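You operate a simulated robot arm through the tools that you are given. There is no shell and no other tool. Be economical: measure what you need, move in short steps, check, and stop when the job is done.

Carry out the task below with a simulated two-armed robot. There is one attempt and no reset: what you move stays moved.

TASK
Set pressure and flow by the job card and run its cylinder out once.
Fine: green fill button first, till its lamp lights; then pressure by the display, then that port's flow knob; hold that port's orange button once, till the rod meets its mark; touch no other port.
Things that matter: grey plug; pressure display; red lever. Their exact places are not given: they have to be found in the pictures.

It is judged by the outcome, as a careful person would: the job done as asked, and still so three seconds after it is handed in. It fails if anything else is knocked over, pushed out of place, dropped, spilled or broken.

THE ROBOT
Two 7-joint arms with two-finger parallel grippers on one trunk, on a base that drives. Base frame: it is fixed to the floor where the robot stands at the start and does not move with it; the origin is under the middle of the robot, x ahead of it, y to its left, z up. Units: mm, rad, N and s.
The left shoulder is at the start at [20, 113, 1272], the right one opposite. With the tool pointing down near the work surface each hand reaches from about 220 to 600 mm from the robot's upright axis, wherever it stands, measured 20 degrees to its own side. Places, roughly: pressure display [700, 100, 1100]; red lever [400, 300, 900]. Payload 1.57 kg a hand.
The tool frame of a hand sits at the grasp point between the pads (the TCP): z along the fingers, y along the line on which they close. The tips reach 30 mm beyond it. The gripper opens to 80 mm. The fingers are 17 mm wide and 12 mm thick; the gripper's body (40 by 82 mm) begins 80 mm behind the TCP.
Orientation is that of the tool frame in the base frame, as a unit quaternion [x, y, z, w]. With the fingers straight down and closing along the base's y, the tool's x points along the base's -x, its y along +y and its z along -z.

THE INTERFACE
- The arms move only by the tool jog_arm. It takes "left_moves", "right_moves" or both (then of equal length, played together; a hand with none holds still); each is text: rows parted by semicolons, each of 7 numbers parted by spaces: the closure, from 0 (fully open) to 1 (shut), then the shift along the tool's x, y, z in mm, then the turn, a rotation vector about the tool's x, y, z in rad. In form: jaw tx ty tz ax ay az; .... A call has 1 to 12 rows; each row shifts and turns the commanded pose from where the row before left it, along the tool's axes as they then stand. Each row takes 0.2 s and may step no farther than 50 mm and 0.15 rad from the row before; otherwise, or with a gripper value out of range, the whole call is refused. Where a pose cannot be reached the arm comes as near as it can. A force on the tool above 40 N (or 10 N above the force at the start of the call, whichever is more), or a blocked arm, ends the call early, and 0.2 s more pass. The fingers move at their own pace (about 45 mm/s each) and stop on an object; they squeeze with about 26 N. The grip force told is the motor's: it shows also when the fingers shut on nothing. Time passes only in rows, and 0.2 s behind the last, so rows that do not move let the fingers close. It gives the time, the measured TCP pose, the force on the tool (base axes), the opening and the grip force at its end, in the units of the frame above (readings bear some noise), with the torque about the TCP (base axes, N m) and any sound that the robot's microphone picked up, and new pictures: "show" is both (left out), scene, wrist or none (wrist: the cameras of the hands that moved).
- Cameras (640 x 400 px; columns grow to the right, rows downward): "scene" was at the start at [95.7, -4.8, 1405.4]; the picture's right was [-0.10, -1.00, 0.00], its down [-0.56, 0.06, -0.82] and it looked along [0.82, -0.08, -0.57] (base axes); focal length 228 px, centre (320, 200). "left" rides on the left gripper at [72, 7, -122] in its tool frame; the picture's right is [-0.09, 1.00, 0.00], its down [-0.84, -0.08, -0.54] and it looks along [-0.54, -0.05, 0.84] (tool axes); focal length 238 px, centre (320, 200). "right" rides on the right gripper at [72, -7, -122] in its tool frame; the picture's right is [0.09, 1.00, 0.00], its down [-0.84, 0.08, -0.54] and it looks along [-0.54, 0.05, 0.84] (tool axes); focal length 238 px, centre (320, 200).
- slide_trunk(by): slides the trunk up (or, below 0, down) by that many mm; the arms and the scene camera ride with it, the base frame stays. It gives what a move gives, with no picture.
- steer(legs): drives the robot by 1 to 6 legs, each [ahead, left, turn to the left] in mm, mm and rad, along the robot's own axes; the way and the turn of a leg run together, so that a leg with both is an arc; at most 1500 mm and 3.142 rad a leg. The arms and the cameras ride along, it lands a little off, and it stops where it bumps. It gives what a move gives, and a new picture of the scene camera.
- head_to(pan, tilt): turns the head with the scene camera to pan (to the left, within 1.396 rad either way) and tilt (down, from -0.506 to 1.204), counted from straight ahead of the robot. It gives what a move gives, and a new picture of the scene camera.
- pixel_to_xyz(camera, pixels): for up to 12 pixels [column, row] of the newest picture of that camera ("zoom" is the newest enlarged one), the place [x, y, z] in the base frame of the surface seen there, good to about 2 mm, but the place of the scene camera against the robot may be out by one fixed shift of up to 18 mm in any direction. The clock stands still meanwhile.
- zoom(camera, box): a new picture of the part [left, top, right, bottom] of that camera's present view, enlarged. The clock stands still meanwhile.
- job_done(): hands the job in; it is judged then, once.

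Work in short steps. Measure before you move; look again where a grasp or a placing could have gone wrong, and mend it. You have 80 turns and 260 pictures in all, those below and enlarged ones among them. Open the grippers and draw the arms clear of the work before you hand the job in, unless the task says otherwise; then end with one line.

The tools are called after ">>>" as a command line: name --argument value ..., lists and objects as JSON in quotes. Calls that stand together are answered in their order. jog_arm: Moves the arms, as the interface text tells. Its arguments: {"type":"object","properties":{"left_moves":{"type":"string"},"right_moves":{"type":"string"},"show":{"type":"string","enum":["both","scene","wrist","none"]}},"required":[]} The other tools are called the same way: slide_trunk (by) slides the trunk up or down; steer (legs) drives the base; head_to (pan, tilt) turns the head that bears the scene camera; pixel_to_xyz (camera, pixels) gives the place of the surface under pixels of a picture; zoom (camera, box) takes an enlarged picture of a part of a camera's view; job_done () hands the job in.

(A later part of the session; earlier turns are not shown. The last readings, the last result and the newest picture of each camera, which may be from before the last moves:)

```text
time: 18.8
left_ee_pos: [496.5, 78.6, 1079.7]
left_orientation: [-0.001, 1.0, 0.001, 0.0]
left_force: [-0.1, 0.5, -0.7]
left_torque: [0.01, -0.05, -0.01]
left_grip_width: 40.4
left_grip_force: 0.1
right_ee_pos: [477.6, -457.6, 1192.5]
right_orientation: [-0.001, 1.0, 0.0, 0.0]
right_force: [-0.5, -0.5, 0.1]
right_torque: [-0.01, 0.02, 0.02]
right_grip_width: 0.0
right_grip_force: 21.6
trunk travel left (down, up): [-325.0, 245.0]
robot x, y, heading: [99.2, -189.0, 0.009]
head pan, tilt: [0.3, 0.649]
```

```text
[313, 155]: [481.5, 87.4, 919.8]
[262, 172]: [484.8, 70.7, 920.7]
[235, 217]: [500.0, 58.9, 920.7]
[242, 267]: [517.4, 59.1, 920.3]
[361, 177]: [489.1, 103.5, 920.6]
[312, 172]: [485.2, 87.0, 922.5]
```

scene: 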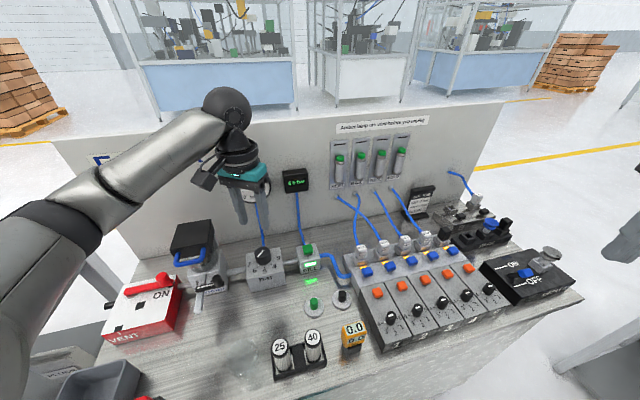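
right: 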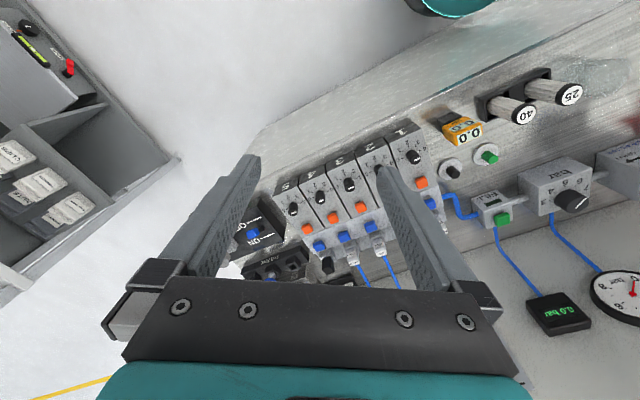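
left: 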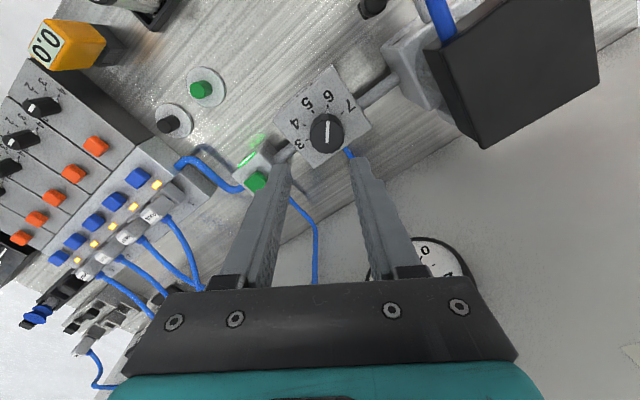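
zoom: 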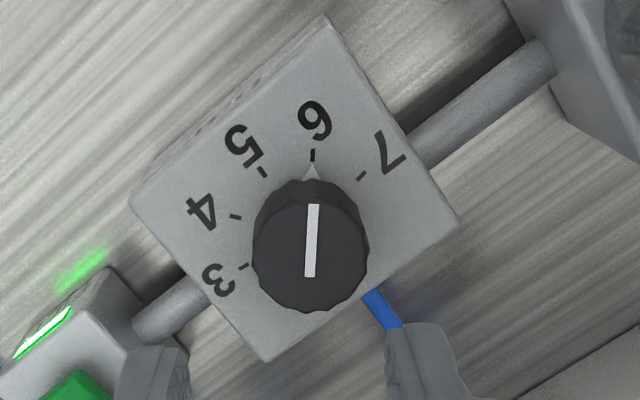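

About 40°/bar, so ~100° counter-clockwise is needed. Knob centre ≈(503,85), top 950, block top 920: go to TCP z≈957 with jaws at ~54 mm.

>>> jog_arm --left_moves "0.32 -6.5 6.4 30 0 0 0; 0.32 0 0 40 0 0 0; 0.32 0 0 30 0 0 0; 0.32 0 0 22 0 0 0; 0.32 0 0 0 0 0 0"

>>> zoom --camera "left" --box '[220, 30, 420, 260]'

>>> zoom --camera "scene" --box '[200, 150, 340, 300]'

```text
time: 20.0
left_ee_pos: [504.5, 82.2, 955.8]
left_orientation: [-0.001, 1.0, 0.0, 0.002]
left_force: [-0.2, -0.6, -0.1]
left_torque: [-0.02, -0.02, 0.01]
left_grip_width: 54.5
left_grip_force: 0.1
right_ee_pos: [477.9, -458.3, 1190.8]
right_orientation: [-0.001, 1.0, 0.0, 0.001]
right_force: [0.3, 1.0, -0.1]
right_torque: [-0.03, 0.04, -0.01]
right_grip_width: 0.1
right_grip_force: 21.2
trunk travel left (down, up): [-325.0, 245.0]
robot x, y, heading: [100.9, -189.6, 0.002]
head pan, tilt: [0.3, 0.649]
```

scene: 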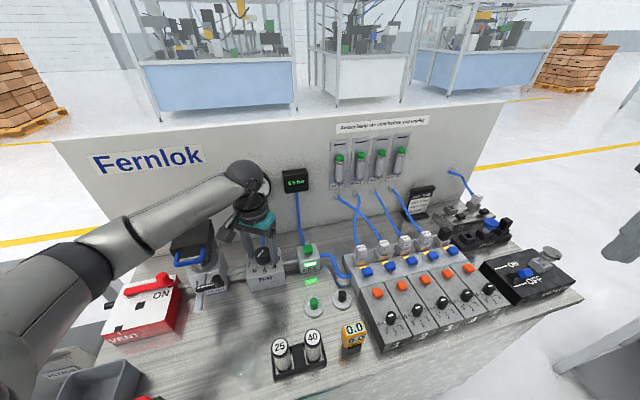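
left: 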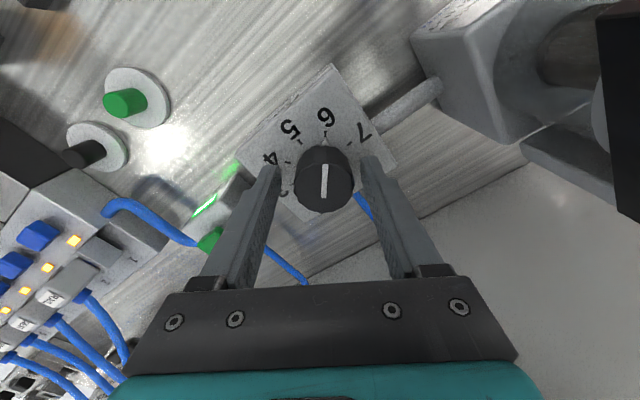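

```text
1.74 times, centred on (320, 145) of left
```

zoom: 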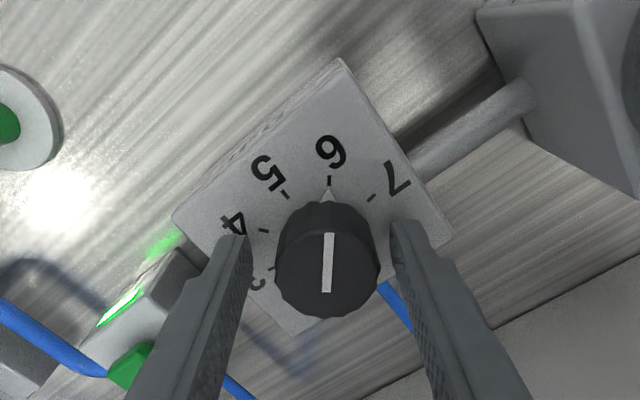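

```text
2.67 times, centred on (270, 225) of scene
```

zoom: 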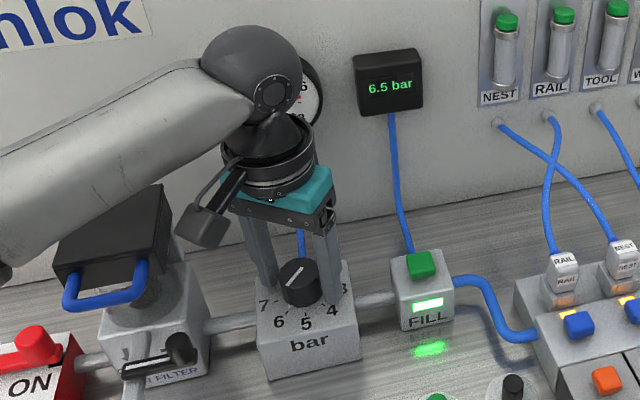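

Fingers straddle the knob, display visible (6.5). Close and turn counter-clockwise 0.6 rad.

>>> jog_arm --left_moves "1 0 2 0 0 0 0; 1 0 0 0 0 0 0; 1 0 0 0 0 0 0; 1 0 0 0 0 0 -0.12; 1 0 0 0 0 0 -0.12; 1 0 0 0 0 0 -0.12; 1 0 0 0 0 0 -0.12; 1 0 0 0 0 0 -0.12; 1 0 0 0 0 0 0" --show "wrist"

>>> zoom --camera "scene" --box '[200, 150, 340, 300]'

```text
time: 22.0
left_ee_pos: [505.3, 83.0, 955.1]
left_orientation: [-0.295, 0.955, -0.001, -0.002]
left_force: [-3.5, -19.2, 4.6]
left_torque: [0.23, 0.62, -0.07]
left_grip_width: 37.4
left_grip_force: 44.0
right_ee_pos: [478.7, -460.8, 1191.7]
right_orientation: [-0.001, 1.0, 0.001, 0.0]
right_force: [-0.4, -1.2, 0.2]
right_torque: [0.0, 0.02, 0.0]
right_grip_width: 0.1
right_grip_force: 21.3
trunk travel left (down, up): [-325.0, 245.0]
robot x, y, heading: [101.5, -186.4, -0.001]
head pan, tilt: [0.3, 0.649]
```

left: 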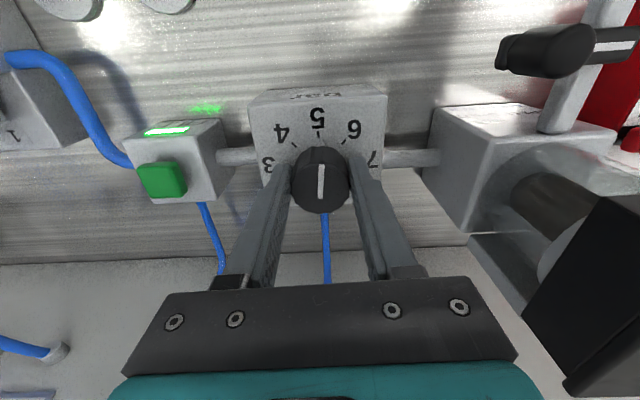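

```text
2.67 times, centred on (270, 225) of scene
```

zoom: 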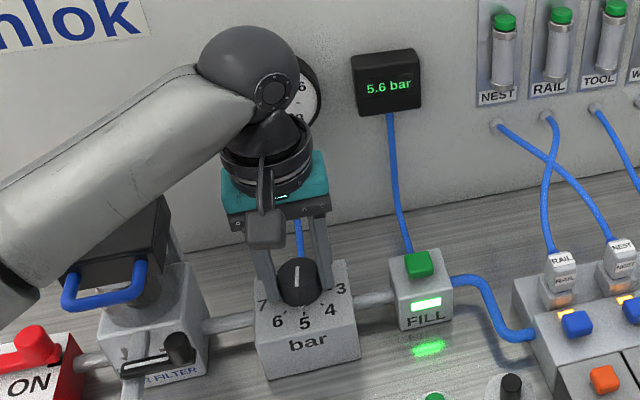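

Display 5.6 bar after 0.6 rad (0.67 rad/bar). Relax the side force by 2 mm and turn ~0.9 rad more.

>>> jog_arm --left_moves "1 1 -1.6 0 0 0 0; 1 0 0 0 0 0 -0.13; 1 0 0 0 0 0 -0.13; 1 0 0 0 0 0 -0.13; 1 0 0 0 0 0 -0.13; 1 0 0 0 0 0 -0.13; 1 0 0 0 0 0 -0.13; 1 0 0 0 0 0 -0.12; 1 0 0 0 0 0 0" --show "wrist"

>>> zoom --camera "scene" --box '[200, 150, 340, 300]'

```text
time: 24.0
left_ee_pos: [507.9, 80.6, 955.8]
left_orientation: [-0.683, 0.731, -0.002, -0.001]
left_force: [7.8, -21.2, 8.5]
left_torque: [-0.12, 0.54, -0.01]
left_grip_width: 37.7
left_grip_force: 43.9
right_ee_pos: [477.9, -460.2, 1191.2]
right_orientation: [-0.001, 1.0, 0.001, 0.0]
right_force: [0.9, 0.2, 0.0]
right_torque: [0.0, -0.01, -0.01]
right_grip_width: 0.1
right_grip_force: 21.3
trunk travel left (down, up): [-325.0, 245.0]
robot x, y, heading: [100.3, -194.3, 0.006]
head pan, tilt: [0.3, 0.649]
```

left: 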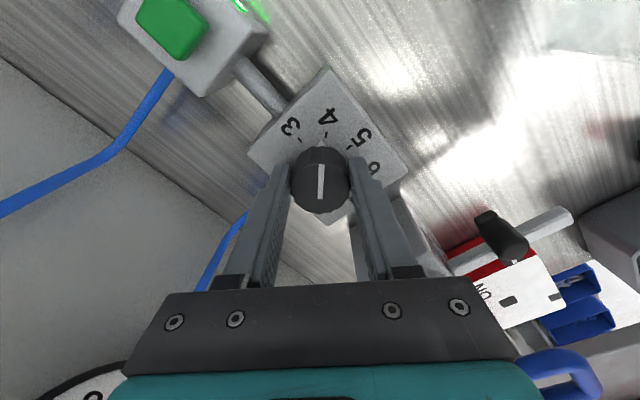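

```text
2.67 times, centred on (270, 225) of scene
```

zoom: 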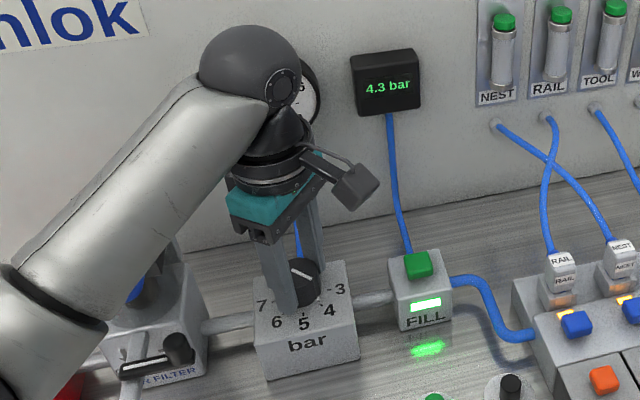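

4.3 bar; turn 0.19 rad more.

>>> jog_arm --left_moves "1 0 0 0 0 0 -0.1; 1 0 0 0 0 0 -0.09; 1 0 0 0 0 0 0; 1 0 0 0 0 0 0; 1 0 0 0 0 0 0" --show "none"

>>> zoom --camera "scene" --box '[200, 150, 340, 300]'

```text
time: 25.2
left_ee_pos: [508.2, 81.1, 954.2]
left_orientation: [0.748, -0.663, 0.002, -0.001]
left_force: [15.6, -20.8, 12.0]
left_torque: [-0.54, 0.5, -0.01]
left_grip_width: 37.7
left_grip_force: 43.4
right_ee_pos: [480.4, -460.3, 1190.5]
right_orientation: [-0.001, 1.0, 0.001, 0.0]
right_force: [0.4, -0.3, 0.9]
right_torque: [0.01, 0.01, 0.01]
right_grip_width: 0.0
right_grip_force: 21.4
trunk travel left (down, up): [-325.0, 245.0]
robot x, y, heading: [102.7, -191.7, 0.005]
head pan, tilt: [0.3, 0.649]
```

```text
2.67 times, centred on (270, 225) of scene
```

zoom: 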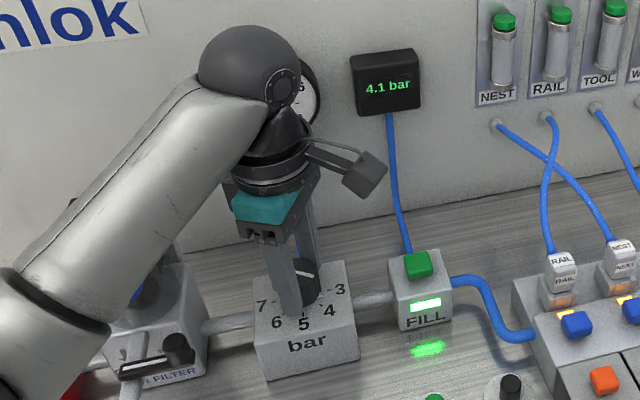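

4.1 bar; a further 0.07 rad.

>>> jog_arm --left_moves "1 0 0 0 0 0 -0.07; 1 0 0 0 0 0 0; 1 0 0 0 0 0 0; 1 0 0 0 0 0 0" --show "none"

>>> zoom --camera "scene" --box '[260, 150, 320, 210]'

```text
time: 26.2
left_ee_pos: [507.6, 81.1, 954.4]
left_orientation: [0.771, -0.637, 0.003, -0.001]
left_force: [17.8, -20.3, 12.2]
left_torque: [-0.39, 0.42, -0.02]
left_grip_width: 37.5
left_grip_force: 43.1
right_ee_pos: [479.7, -461.0, 1191.2]
right_orientation: [-0.002, 1.0, 0.001, -0.001]
right_force: [-0.2, -0.2, -0.8]
right_torque: [0.01, -0.02, 0.0]
right_grip_width: 0.0
right_grip_force: 21.1
trunk travel left (down, up): [-325.0, 245.0]
robot x, y, heading: [101.7, -189.3, -0.001]
head pan, tilt: [0.3, 0.649]
```

```text
6.67 times, centred on (290, 180) of scene
```

zoom: 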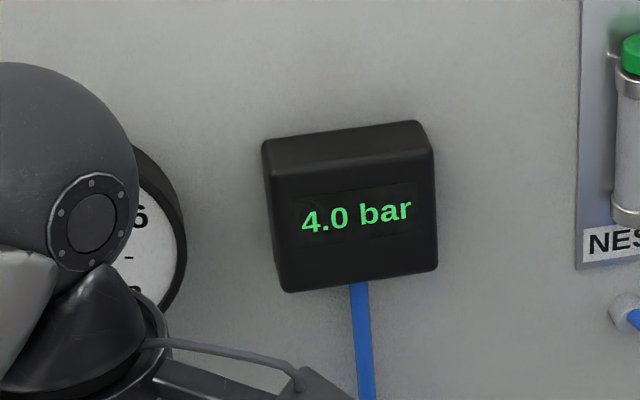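

Display reads 4.0 bar. Open the jaws and lift straight up, then check the display again.

>>> jog_arm --left_moves "0.4 0 0 0 0 0 0; 0.3 0 0 0 0 0 0; 0.3 0 0 0 0 0 0; 0.3 0 0 -40 0 0 0; 0.3 0 0 -45 0 0 0; 0.3 0 0 -45 0 0 0; 0.3 0 0 0 0 0 0" --show "wrist"

>>> zoom --camera "scene" --box '[220, 150, 340, 290]'

```text
time: 27.8
left_ee_pos: [504.5, 87.3, 1083.1]
left_orientation: [0.772, -0.635, 0.001, 0.001]
left_force: [0.4, 0.0, -0.2]
left_torque: [0.0, 0.03, 0.01]
left_grip_width: 56.2
left_grip_force: 0.1
right_ee_pos: [478.2, -457.8, 1192.0]
right_orientation: [-0.001, 1.0, 0.0, 0.0]
right_force: [-0.5, -0.1, 0.1]
right_torque: [0.01, -0.01, 0.03]
right_grip_width: 0.0
right_grip_force: 21.0
trunk travel left (down, up): [-325.0, 245.0]
robot x, y, heading: [101.0, -186.8, 0.0]
head pan, tilt: [0.3, 0.649]
```

left: 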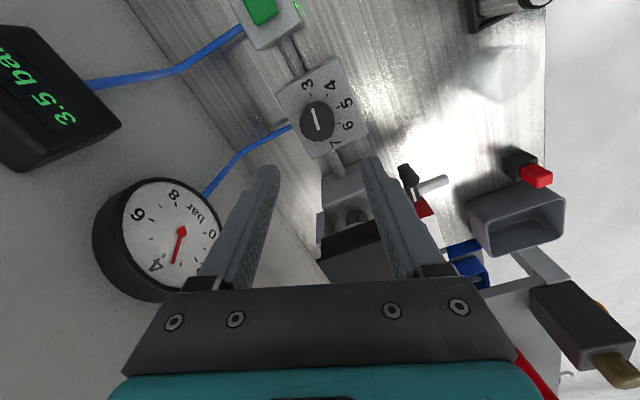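

```text
2.86 times, centred on (280, 220) of scene
```

zoom: 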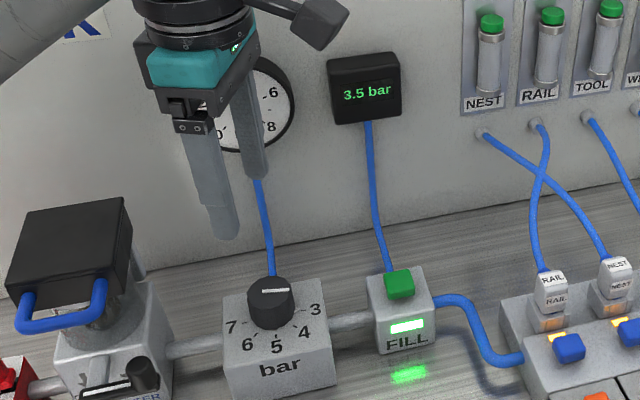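

On release the knob slipped to 3.5 bar because of the side load (true centre is nearer (508,81)). Measure the knob centre again before regrasping.

>>> pixel_to_xyz --camera "left" --pixels '[[317, 121], [303, 123], [332, 119], [319, 134], [315, 108]]'

>>> zoom --camera "left" --box '[260, 60, 380, 180]'

```text
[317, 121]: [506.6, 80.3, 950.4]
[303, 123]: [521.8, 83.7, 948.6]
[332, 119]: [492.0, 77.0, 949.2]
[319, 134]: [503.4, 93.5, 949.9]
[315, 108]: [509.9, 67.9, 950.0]
```

```text
3.33 times, centred on (320, 120) of left
```

zoom: 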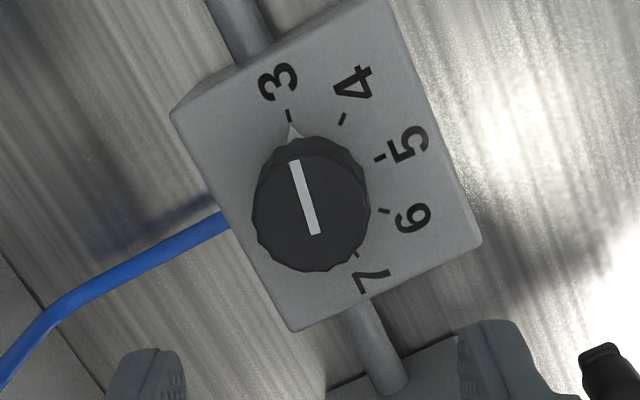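

Centre (507,80.5). Descend and grip, then read the display.

>>> jog_arm --left_moves "0.35 7.1 -1.1 40 0 0 0; 0.35 0 0 45 0 0 0; 0.35 0 0 30 0 0 0; 0.35 0 0 12 0 0 0; 0.35 0 0 0 0 0 0; 1 0 0 0 0 0 0; 1 0 0 0 0 0 0; 1 0 0 0 0 0 0" --show "none"

>>> zoom --camera "scene" --box '[220, 150, 340, 290]'

```text
time: 29.6
left_ee_pos: [507.7, 78.0, 955.2]
left_orientation: [0.771, -0.636, 0.0, 0.002]
left_force: [-4.9, -0.5, -3.5]
left_torque: [0.04, -0.27, 0.04]
left_grip_width: 37.6
left_grip_force: 32.2
right_ee_pos: [477.4, -457.3, 1192.5]
right_orientation: [-0.001, 1.0, -0.001, 0.0]
right_force: [0.6, -0.5, -0.1]
right_torque: [0.01, 0.01, -0.02]
right_grip_width: 0.0
right_grip_force: 21.3
trunk travel left (down, up): [-325.0, 245.0]
robot x, y, heading: [100.6, -187.5, 0.004]
head pan, tilt: [0.3, 0.649]
```

```text
2.86 times, centred on (280, 220) of scene
```

zoom: 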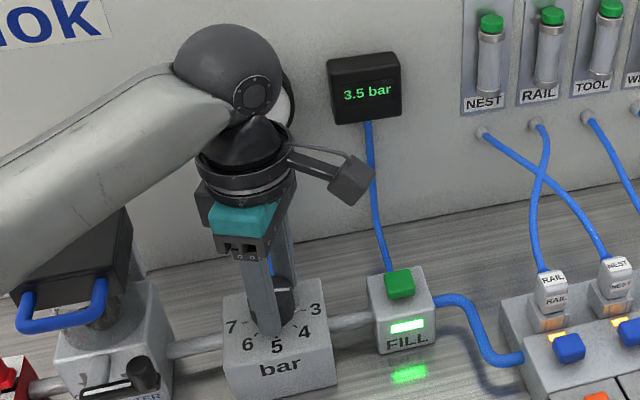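

Still 3.5 and low side force. Turn clockwise 0.34 rad.

>>> jog_arm --left_moves "1 -1 0 0 0 0 0.12; 1 0 0 0 0 0 0.12; 1 0 0 0 0 0 0.1; 1 0 0 0 0 0 0; 1 0 0 0 0 0 0" --show "none"

>>> zoom --camera "scene" --box '[220, 150, 340, 290]'

```text
time: 30.8
left_ee_pos: [507.1, 77.8, 955.4]
left_orientation: [-0.652, 0.758, 0.001, -0.003]
left_force: [-13.9, -6.0, -17.2]
left_torque: [-0.08, -0.34, 0.09]
left_grip_width: 37.7
left_grip_force: 44.3
right_ee_pos: [476.5, -458.3, 1192.3]
right_orientation: [0.0, 1.0, 0.0, 0.0]
right_force: [0.1, -0.5, 0.3]
right_torque: [0.03, 0.04, -0.01]
right_grip_width: 0.0
right_grip_force: 21.2
trunk travel left (down, up): [-325.0, 245.0]
robot x, y, heading: [104.9, -185.1, 0.0]
head pan, tilt: [0.3, 0.649]
```

```text
2.86 times, centred on (280, 220) of scene
```

zoom: 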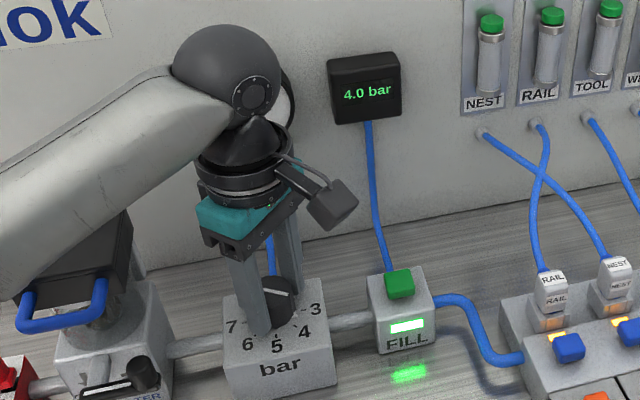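

4.0 bar, but some side load (-14,-6,-17 N). Relax it by shifting ~3 mm along the force while still gripping, then check.

>>> jog_arm --left_moves "1 1.8 2.5 3 0 0 0; 1 0 0 0 0 0 0; 1 0 0 0 0 0 0" --show "none"

>>> zoom --camera "scene" --box '[260, 150, 320, 210]'

```text
time: 31.6
left_ee_pos: [506.3, 78.2, 956.2]
left_orientation: [-0.653, 0.757, -0.002, 0.003]
left_force: [-0.8, 1.2, 12.7]
left_torque: [-0.52, 1.24, 0.03]
left_grip_width: 37.6
left_grip_force: 43.8
right_ee_pos: [477.2, -458.4, 1193.4]
right_orientation: [0.0, 1.0, 0.0, 0.0]
right_force: [-0.8, -0.5, -0.8]
right_torque: [-0.01, -0.02, 0.01]
right_grip_width: 0.1
right_grip_force: 21.3
trunk travel left (down, up): [-325.0, 245.0]
robot x, y, heading: [96.9, -190.8, -0.0]
head pan, tilt: [0.3, 0.649]
```

```text
6.67 times, centred on (290, 180) of scene
```

zoom: 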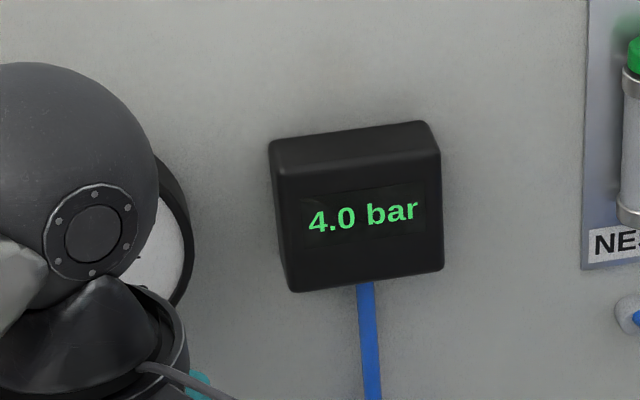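

Side load is gone, 4.0 bar still. Release and lift.

>>> jog_arm --left_moves "0.42 0 0 0 0 0 0; 0.42 0 0 0 0 0 0; 0.3 0 0 0 0 0 0; 0.3 0 0 -40 0 0 0; 0.3 0 0 -45 0 0 0; 0.3 0 0 -45 0 0 0; 0.3 0 0 0 0 0 0" --show "wrist"

>>> zoom --camera "scene" --box '[220, 150, 340, 290]'

```text
time: 33.2
left_ee_pos: [504.7, 80.6, 1083.4]
left_orientation: [-0.654, 0.757, 0.001, 0.0]
left_force: [0.4, 0.3, -0.2]
left_torque: [0.01, 0.03, 0.0]
left_grip_width: 56.0
left_grip_force: 0.0
right_ee_pos: [477.3, -457.5, 1193.1]
right_orientation: [-0.001, 1.0, -0.001, 0.0]
right_force: [0.1, -0.2, 0.0]
right_torque: [0.0, -0.02, 0.01]
right_grip_width: 0.2
right_grip_force: 21.9
trunk travel left (down, up): [-325.0, 245.0]
robot x, y, heading: [98.8, -191.6, 0.003]
head pan, tilt: [0.3, 0.649]
```

left: 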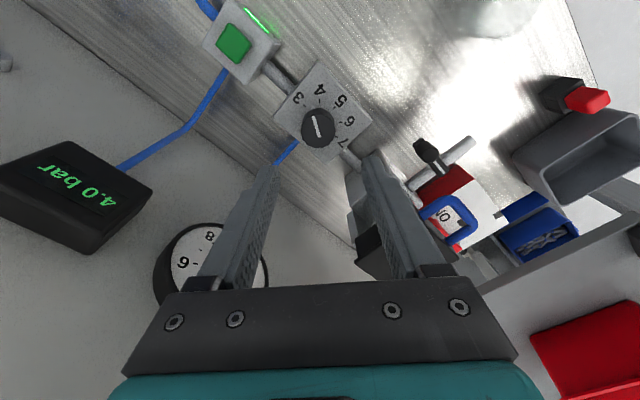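

```text
2.86 times, centred on (280, 220) of scene
```

zoom: 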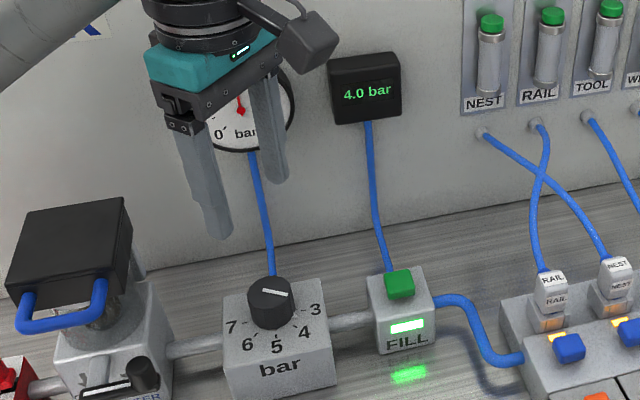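

Pressure stays 4.0 bar. Retract the left hand up and back while turning it back, and bring the right hand above port 4's knob with jaws slightly open.

>>> jog_arm --left_moves "0.3 0 0 -40 0 0 0.15; 0.3 0 0 -40 0 0 0.15; 0.3 0 0 0 0 0 0.15; 0.3 0 0 0 0 0 0.15; 0.3 0 0 0 0 0 0.15; 0.3 0 0 0 0 0 0.15; 0.3 0 0 0 0 0 0.15; 0.3 0 0 0 0 0 0.15; 0.3 30 20 0 0 0 0.15; 0.3 30 20 0 0 0 0.07" --right_moves "0.6 -15 16 0 0 0 0; 0.6 -15 16 0 0 0 0; 0.6 -15 16 0 0 0 0; 0.6 -15 16 0 0 0 0; 0.6 0 0 30 0 0 0; 0.6 0 0 30 0 0 0; 0.6 0 0 30 0 0 0; 0.6 0 0 30 0 0 0; 0.6 0 0 0 0 0 0; 0.6 0 0 0 0 0 0"

>>> zoom --camera "right" --box '[220, 60, 420, 200]'

```text
time: 35.4
left_ee_pos: [439.1, 108.9, 1161.4]
left_orientation: [0.001, 1.0, 0.0, 0.001]
left_force: [0.3, -0.5, 0.4]
left_torque: [-0.02, 0.01, 0.02]
left_grip_width: 56.1
left_grip_force: 0.0
right_ee_pos: [538.2, -392.3, 1073.5]
right_orientation: [-0.001, 1.0, 0.001, 0.001]
right_force: [0.3, -1.2, -0.1]
right_torque: [-0.02, -0.01, -0.02]
right_grip_width: 31.7
right_grip_force: 0.2
trunk travel left (down, up): [-325.0, 245.0]
robot x, y, heading: [99.8, -188.7, 0.001]
head pan, tilt: [0.3, 0.649]
```

scene: 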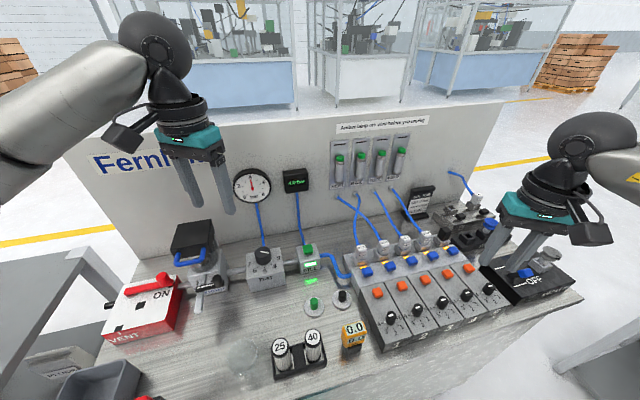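
right: 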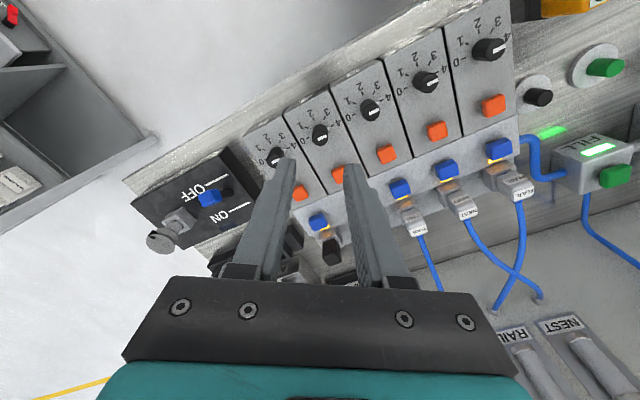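
left: 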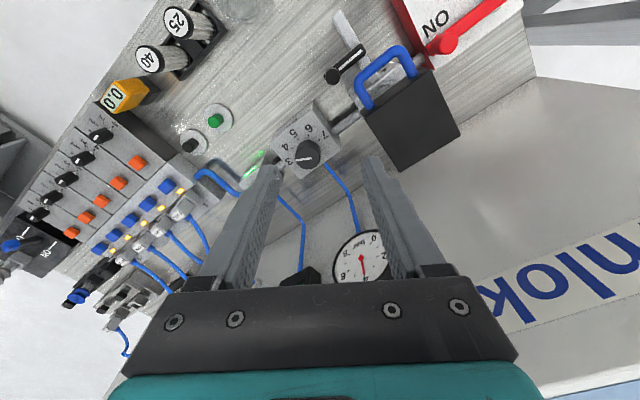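

```text
2.86 times, centred on (320, 130) of right
```

zoom: 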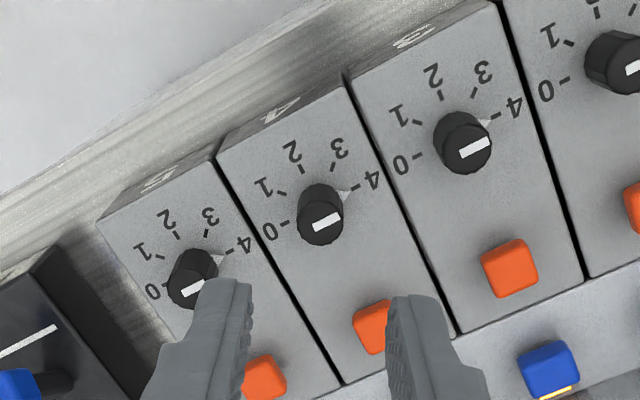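

Port 4 knob is at zoom (320,215), pointer at just about 4. Measure its top, ticks, pointer and the orange button.

>>> pixel_to_xyz --camera "zoom" --pixels '[[322, 224], [301, 228], [341, 218], [318, 205], [290, 220], [279, 193], [302, 170], [334, 167], [356, 188], [345, 196], [365, 325], [270, 280]]'

>>> zoom --camera "right" --box '[290, 95, 350, 155]'

```text
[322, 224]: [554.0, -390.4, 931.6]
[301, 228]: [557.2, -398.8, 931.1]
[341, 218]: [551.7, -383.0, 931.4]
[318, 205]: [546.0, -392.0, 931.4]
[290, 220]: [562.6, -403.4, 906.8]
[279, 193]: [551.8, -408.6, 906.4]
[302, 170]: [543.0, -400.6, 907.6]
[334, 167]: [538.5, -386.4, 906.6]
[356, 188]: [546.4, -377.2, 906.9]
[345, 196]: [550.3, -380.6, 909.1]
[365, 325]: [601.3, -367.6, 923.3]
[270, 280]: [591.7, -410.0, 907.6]
```

```text
6.67 times, centred on (320, 125) of right
```

zoom: 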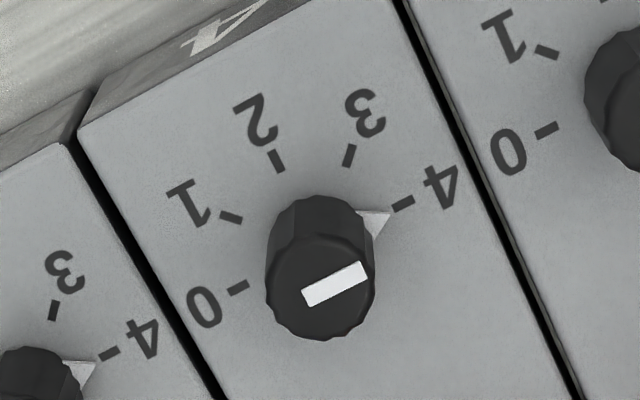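

Knob 4 centre ≈ (554,-391), top 931, panel 907; ticks ~47° apart with pointer slightly past 4. Pre-turn clockwise 0.6 rad, then descend to TCP z≈943 in stages.

>>> jog_arm --right_moves "0.6 -15.8 1.3 0 0 0 0; 0.6 0 0 0 0 0 0.15; 0.6 0 0 0 0 0 0.15; 0.6 0 0 0 0 0 0.15; 0.6 0 0 0 0 0 0.15; 0.6 0 0 40 0 0 0; 0.6 0 0 40 0 0 0; 0.6 0 0 0 0 0 0; 0.6 0 0 0 0 0 0"

>>> zoom --camera "right" --box '[220, 100, 420, 260]'

```text
time: 37.4
left_ee_pos: [439.8, 109.0, 1163.5]
left_orientation: [-0.001, 1.0, 0.0, 0.0]
left_force: [-0.9, 0.4, 0.1]
left_torque: [-0.01, 0.02, 0.0]
left_grip_width: 55.8
left_grip_force: 0.0
right_ee_pos: [553.4, -394.2, 994.0]
right_orientation: [0.295, 0.956, 0.001, 0.0]
right_force: [-0.5, -0.5, 0.0]
right_torque: [0.01, 0.02, -0.01]
right_grip_width: 32.1
right_grip_force: 0.0
trunk travel left (down, up): [-325.0, 245.0]
robot x, y, heading: [100.2, -187.9, 0.004]
head pan, tilt: [0.3, 0.649]
```

scene: 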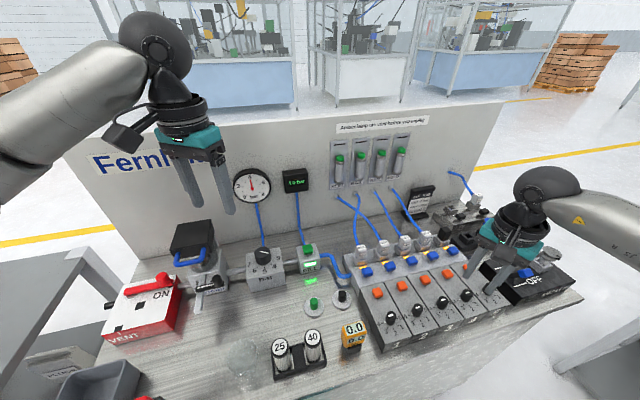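
right: 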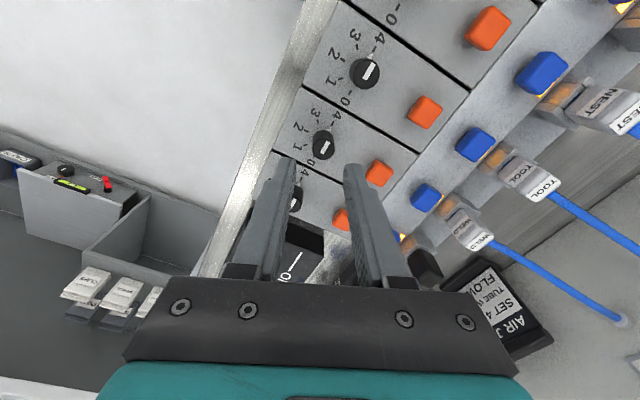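

```text
2.50 times, centred on (320, 180) of right
```

zoom: 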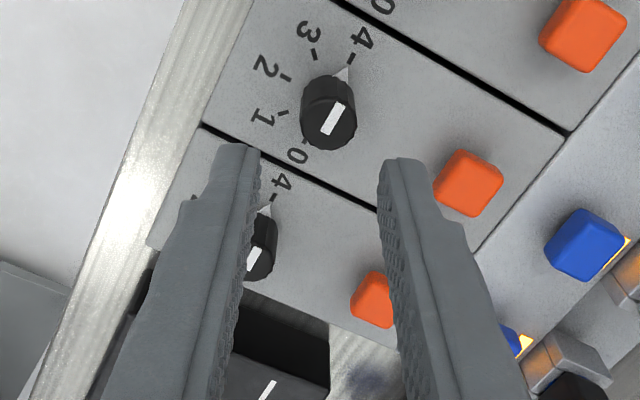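

Verify the knob ahead of the jaws is port 4's by measuring it.

>>> pixel_to_xyz --camera "zoom" --pixels '[[332, 122], [305, 125], [354, 122], [330, 103], [330, 148], [347, 70], [350, 58], [286, 75], [467, 178], [259, 245]]'

```text
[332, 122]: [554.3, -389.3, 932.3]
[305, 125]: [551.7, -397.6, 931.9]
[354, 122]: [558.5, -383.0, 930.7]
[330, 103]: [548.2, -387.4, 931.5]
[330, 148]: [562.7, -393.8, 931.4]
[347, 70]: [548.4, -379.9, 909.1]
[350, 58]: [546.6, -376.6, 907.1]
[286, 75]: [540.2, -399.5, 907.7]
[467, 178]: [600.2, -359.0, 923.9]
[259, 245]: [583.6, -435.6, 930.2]
```

It is port 4's knob, centre (555,-390.5). Correct by ~4 mm, descend to z≈942 and look.

>>> jog_arm --right_moves "0.6 0.9 3.8 20 0 0 0; 0.6 0 0 20 0 0 0; 0.6 0 0 11 0 0 0; 0.6 0 0 0 0 0 0" --show "wrist"

>>> zoom --camera "right" --box '[220, 120, 420, 260]'

```text
time: 38.4
left_ee_pos: [440.4, 109.2, 1162.7]
left_orientation: [-0.002, 1.0, 0.0, 0.0]
left_force: [-0.1, -0.4, 0.8]
left_torque: [-0.01, -0.03, -0.01]
left_grip_width: 55.8
left_grip_force: 0.0
right_ee_pos: [556.6, -391.3, 941.3]
right_orientation: [0.294, 0.956, 0.001, 0.0]
right_force: [-0.3, -0.6, -0.3]
right_torque: [0.01, 0.06, -0.03]
right_grip_width: 31.9
right_grip_force: 0.0
trunk travel left (down, up): [-325.0, 245.0]
robot x, y, heading: [102.0, -187.6, -0.0]
head pan, tilt: [0.3, 0.649]
```

right: 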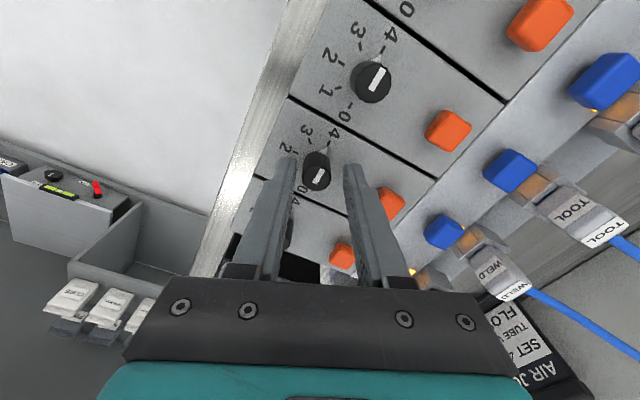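

```text
2.86 times, centred on (320, 190) of right
```

zoom: 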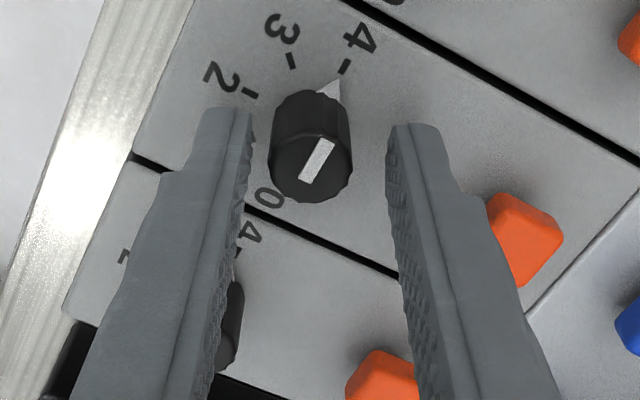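

Knob sits between the pads. Close and turn 0.9 rad counter-clockwise.

>>> jog_arm --right_moves "1 0 0 0 0 0 0; 1 0 0 0 0 0 0; 1 0 0 0 0 0 0; 1 0 0 0 0 0 -0.15; 1 0 0 0 0 0 -0.15; 1 0 0 0 0 0 -0.15; 1 0 0 0 0 0 -0.15; 1 0 0 0 0 0 -0.15; 1 0 0 0 0 0 -0.15; 1 0 0 0 0 0 0" --show "wrist"

>>> zoom --camera "right" --box '[220, 100, 420, 240]'

```text
time: 40.6
left_ee_pos: [439.1, 108.1, 1163.0]
left_orientation: [-0.002, 1.0, 0.001, 0.002]
left_force: [0.3, 0.0, 0.5]
left_torque: [0.01, 0.03, -0.02]
left_grip_width: 55.8
left_grip_force: 0.1
right_ee_pos: [555.3, -391.0, 942.0]
right_orientation: [-0.151, 0.989, 0.001, 0.0]
right_force: [-1.7, -10.9, 10.5]
right_torque: [-0.11, 0.35, 0.03]
right_grip_width: 18.6
right_grip_force: 32.7
trunk travel left (down, up): [-325.0, 245.0]
robot x, y, heading: [101.8, -190.8, 0.002]
head pan, tilt: [0.3, 0.649]
```

right: 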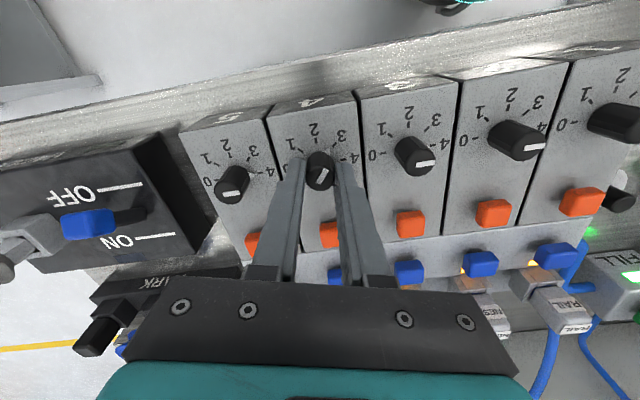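

```text
2.86 times, centred on (320, 170) of right
```

zoom: 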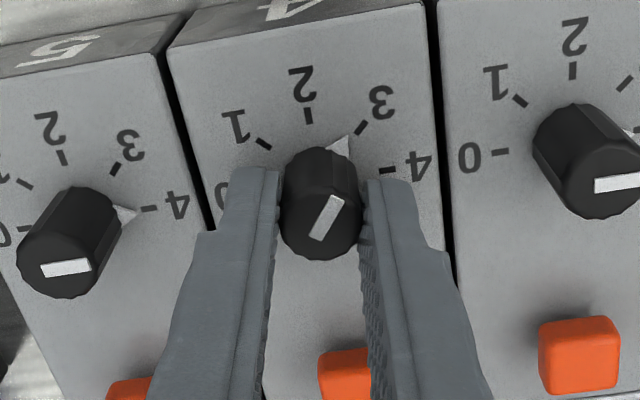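

Pointer now at 3. Relax the side force and turn ~0.78 rad more.

>>> jog_arm --right_moves "1 0.5 -1.6 -1 0 0 0; 1 0 0 0 0 0 -0.13; 1 0 0 0 0 0 -0.13; 1 0 0 0 0 0 -0.13; 1 0 0 0 0 0 -0.13; 1 0 0 0 0 0 -0.13; 1 0 0 0 0 0 -0.13; 1 0 0 0 0 0 0; 1 0 0 0 0 0 0" --show "wrist"

>>> zoom --camera "right" --box '[260, 110, 380, 210]'

```text
time: 42.6
left_ee_pos: [440.2, 109.3, 1161.1]
left_orientation: [-0.002, 1.0, 0.0, 0.001]
left_force: [-0.1, 0.5, -0.6]
left_torque: [-0.02, 0.01, 0.01]
left_grip_width: 56.0
left_grip_force: 0.0
right_ee_pos: [554.9, -390.7, 941.5]
right_orientation: [-0.308, 0.951, 0.001, 0.0]
right_force: [-1.4, 1.8, -8.3]
right_torque: [0.1, -0.57, -0.04]
right_grip_width: 18.7
right_grip_force: 32.9
right hand out of reach, approached as far as the arm can: row 4, 5, 6, 7
trunk travel left (down, up): [-325.0, 245.0]
robot x, y, heading: [100.9, -190.6, 0.005]
head pan, tilt: [0.3, 0.649]
```

right: 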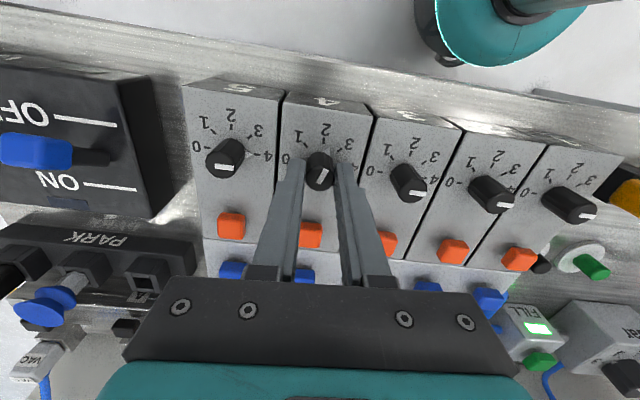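

```text
4.00 times, centred on (320, 160) of right
```

zoom: 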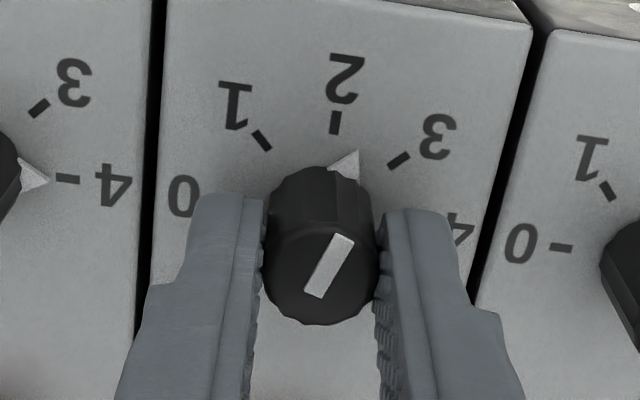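

Wrist limit reached with the pointer at ~2.4. Open, turn back clockwise 0.75 rad in place, and regrip.

>>> jog_arm --right_moves "0.6 0 0 0 0 0 0; 0.6 0 0 0 0 0 0; 0.6 0 0 0 0 0 0.125; 0.6 0 0 0 0 0 0.125; 0.6 0 0 0 0 0 0.125; 0.6 0 0 0 0 0 0.125; 0.6 0 0 0 0 0 0.125; 0.6 0 0 0 0 0 0.125; 0.6 0 0 0 0 0 0" --show "wrist"

>>> zoom --camera "right" --box '[240, 100, 400, 220]'

```text
time: 44.6
left_ee_pos: [439.8, 108.7, 1161.2]
left_orientation: [-0.002, 1.0, 0.0, 0.0]
left_force: [0.2, -0.2, 0.6]
left_torque: [-0.01, 0.02, 0.0]
left_grip_width: 56.1
left_grip_force: 0.1
right_ee_pos: [555.1, -391.4, 942.8]
right_orientation: [0.062, 0.998, -0.001, 0.0]
right_force: [-0.3, -0.6, 0.1]
right_torque: [-0.01, 0.01, 0.02]
right_grip_width: 32.0
right_grip_force: 0.1
trunk travel left (down, up): [-325.0, 245.0]
robot x, y, heading: [99.0, -187.3, 0.004]
head pan, tilt: [0.3, 0.649]
```

right: 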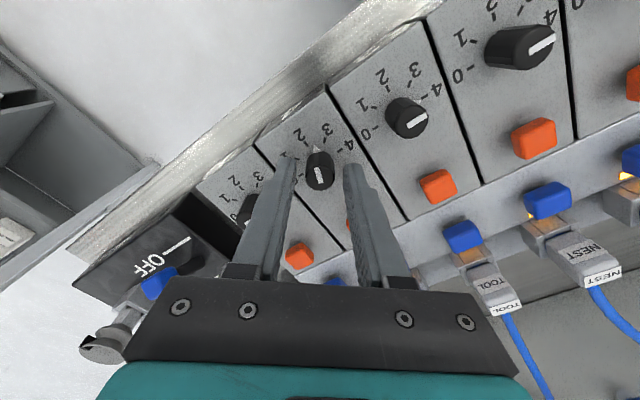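

```text
3.33 times, centred on (320, 160) of right
```

zoom: 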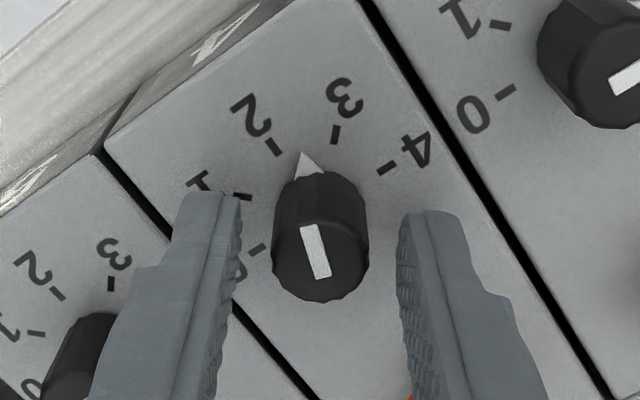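

Measure pointer tip and ticks for the remaining angle.

>>> pixel_to_xyz --camera "zoom" --pixels '[[304, 158], [273, 146], [336, 134], [385, 168], [242, 197], [258, 249]]'

```text
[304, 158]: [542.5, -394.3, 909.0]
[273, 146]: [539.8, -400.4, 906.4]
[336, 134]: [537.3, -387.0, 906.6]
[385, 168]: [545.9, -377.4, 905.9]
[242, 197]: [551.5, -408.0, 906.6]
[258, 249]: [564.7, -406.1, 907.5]
```

Pointer at ~195°, tick 2 at ~212°: turn 0.3 rad more.

>>> jog_arm --right_moves "1 0 0 0 0 0 0; 1 0 0 0 0 0 0; 1 0 0 0 0 0 0; 1 0 0 0 0 0 -0.1; 1 0 0 0 0 0 -0.1; 1 0 0 0 0 0 -0.1; 1 0 0 0 0 0 0; 1 0 0 0 0 0 0" --show "wrist"

>>> zoom --camera "right" --box '[260, 100, 380, 210]'

```text
time: 46.4
left_ee_pos: [439.5, 109.1, 1161.9]
left_orientation: [-0.001, 1.0, 0.0, 0.0]
left_force: [0.5, 0.6, -0.3]
left_torque: [0.0, 0.0, -0.01]
left_grip_width: 55.9
left_grip_force: 0.1
right_ee_pos: [554.5, -390.7, 943.0]
right_orientation: [-0.089, 0.996, 0.0, 0.0]
right_force: [-1.3, 2.4, -3.9]
right_torque: [-0.17, 0.09, 0.02]
right_grip_width: 18.6
right_grip_force: 33.7
trunk travel left (down, up): [-325.0, 245.0]
robot x, y, heading: [103.8, -188.0, 0.002]
head pan, tilt: [0.3, 0.649]
```

right: 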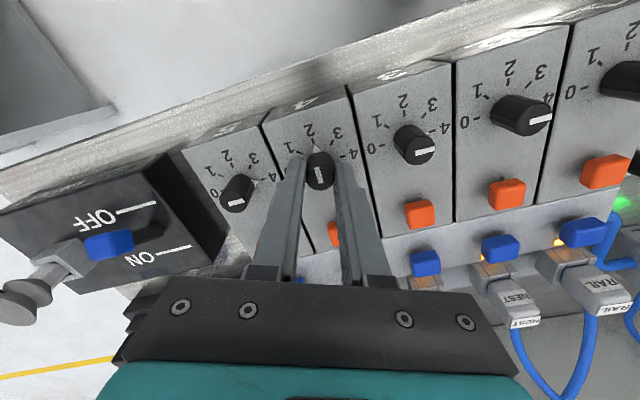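

```text
3.64 times, centred on (320, 155) of right
```

zoom: 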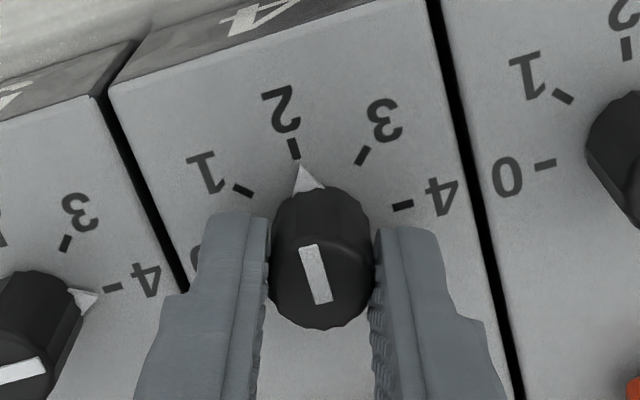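

Pointer nearly at 2; open, lift, and measure again.

>>> jog_arm --right_moves "0.6 0 0 0 0 0 0; 0.6 0 0 0 0 0 0; 0.6 0 0 -35 0 0 0; 0.6 0 0 -35 0 0 0; 0.6 0 0 0 0 0 0" --show "wrist"

>>> zoom --camera "right" --box '[275, 70, 375, 170]'

```text
time: 47.6
left_ee_pos: [440.2, 109.5, 1161.4]
left_orientation: [-0.001, 1.0, 0.0, 0.0]
left_force: [-0.4, 0.0, 0.2]
left_torque: [0.03, 0.02, -0.01]
left_grip_width: 55.9
left_grip_force: 0.1
right_ee_pos: [555.2, -393.7, 1010.9]
right_orientation: [-0.087, 0.996, 0.0, 0.0]
right_force: [0.5, 0.3, -0.2]
right_torque: [0.0, 0.0, 0.0]
right_grip_width: 32.0
right_grip_force: 0.0
trunk travel left (down, up): [-325.0, 245.0]
robot x, y, heading: [98.3, -189.5, 0.002]
head pan, tilt: [0.3, 0.649]
```

right: 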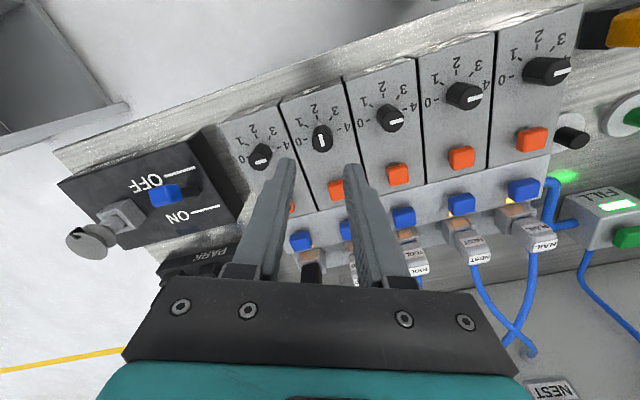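

```text
4.00 times, centred on (325, 120) of right
```

zoom: 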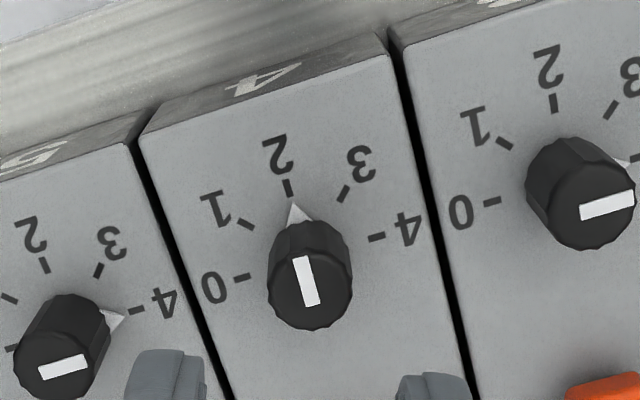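

>>> pixel_to_xyz --camera "zoom" --pixels '[[293, 207], [289, 188], [345, 194], [246, 224], [375, 238], [243, 277], [307, 258], [301, 300], [310, 283]]'

>>> zoom --camera "right" --box '[300, 100, 345, 145]'

```text
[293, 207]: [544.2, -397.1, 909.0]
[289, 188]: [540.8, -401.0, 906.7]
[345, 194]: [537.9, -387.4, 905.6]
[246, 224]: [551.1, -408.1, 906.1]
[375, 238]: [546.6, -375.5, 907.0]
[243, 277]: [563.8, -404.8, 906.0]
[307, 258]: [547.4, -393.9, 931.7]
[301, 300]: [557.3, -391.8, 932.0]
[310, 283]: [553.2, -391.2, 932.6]
```

```text
8.89 times, centred on (322, 122) of right
```

zoom: 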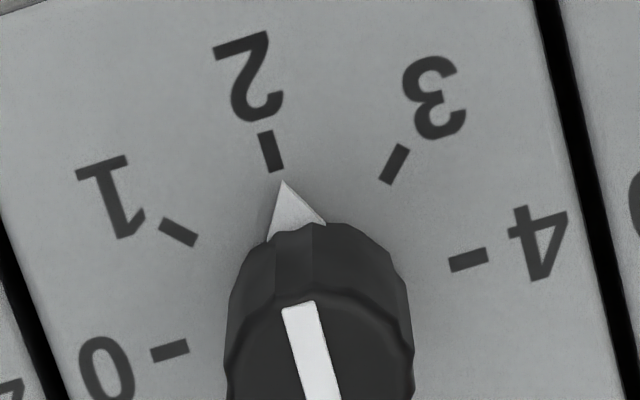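

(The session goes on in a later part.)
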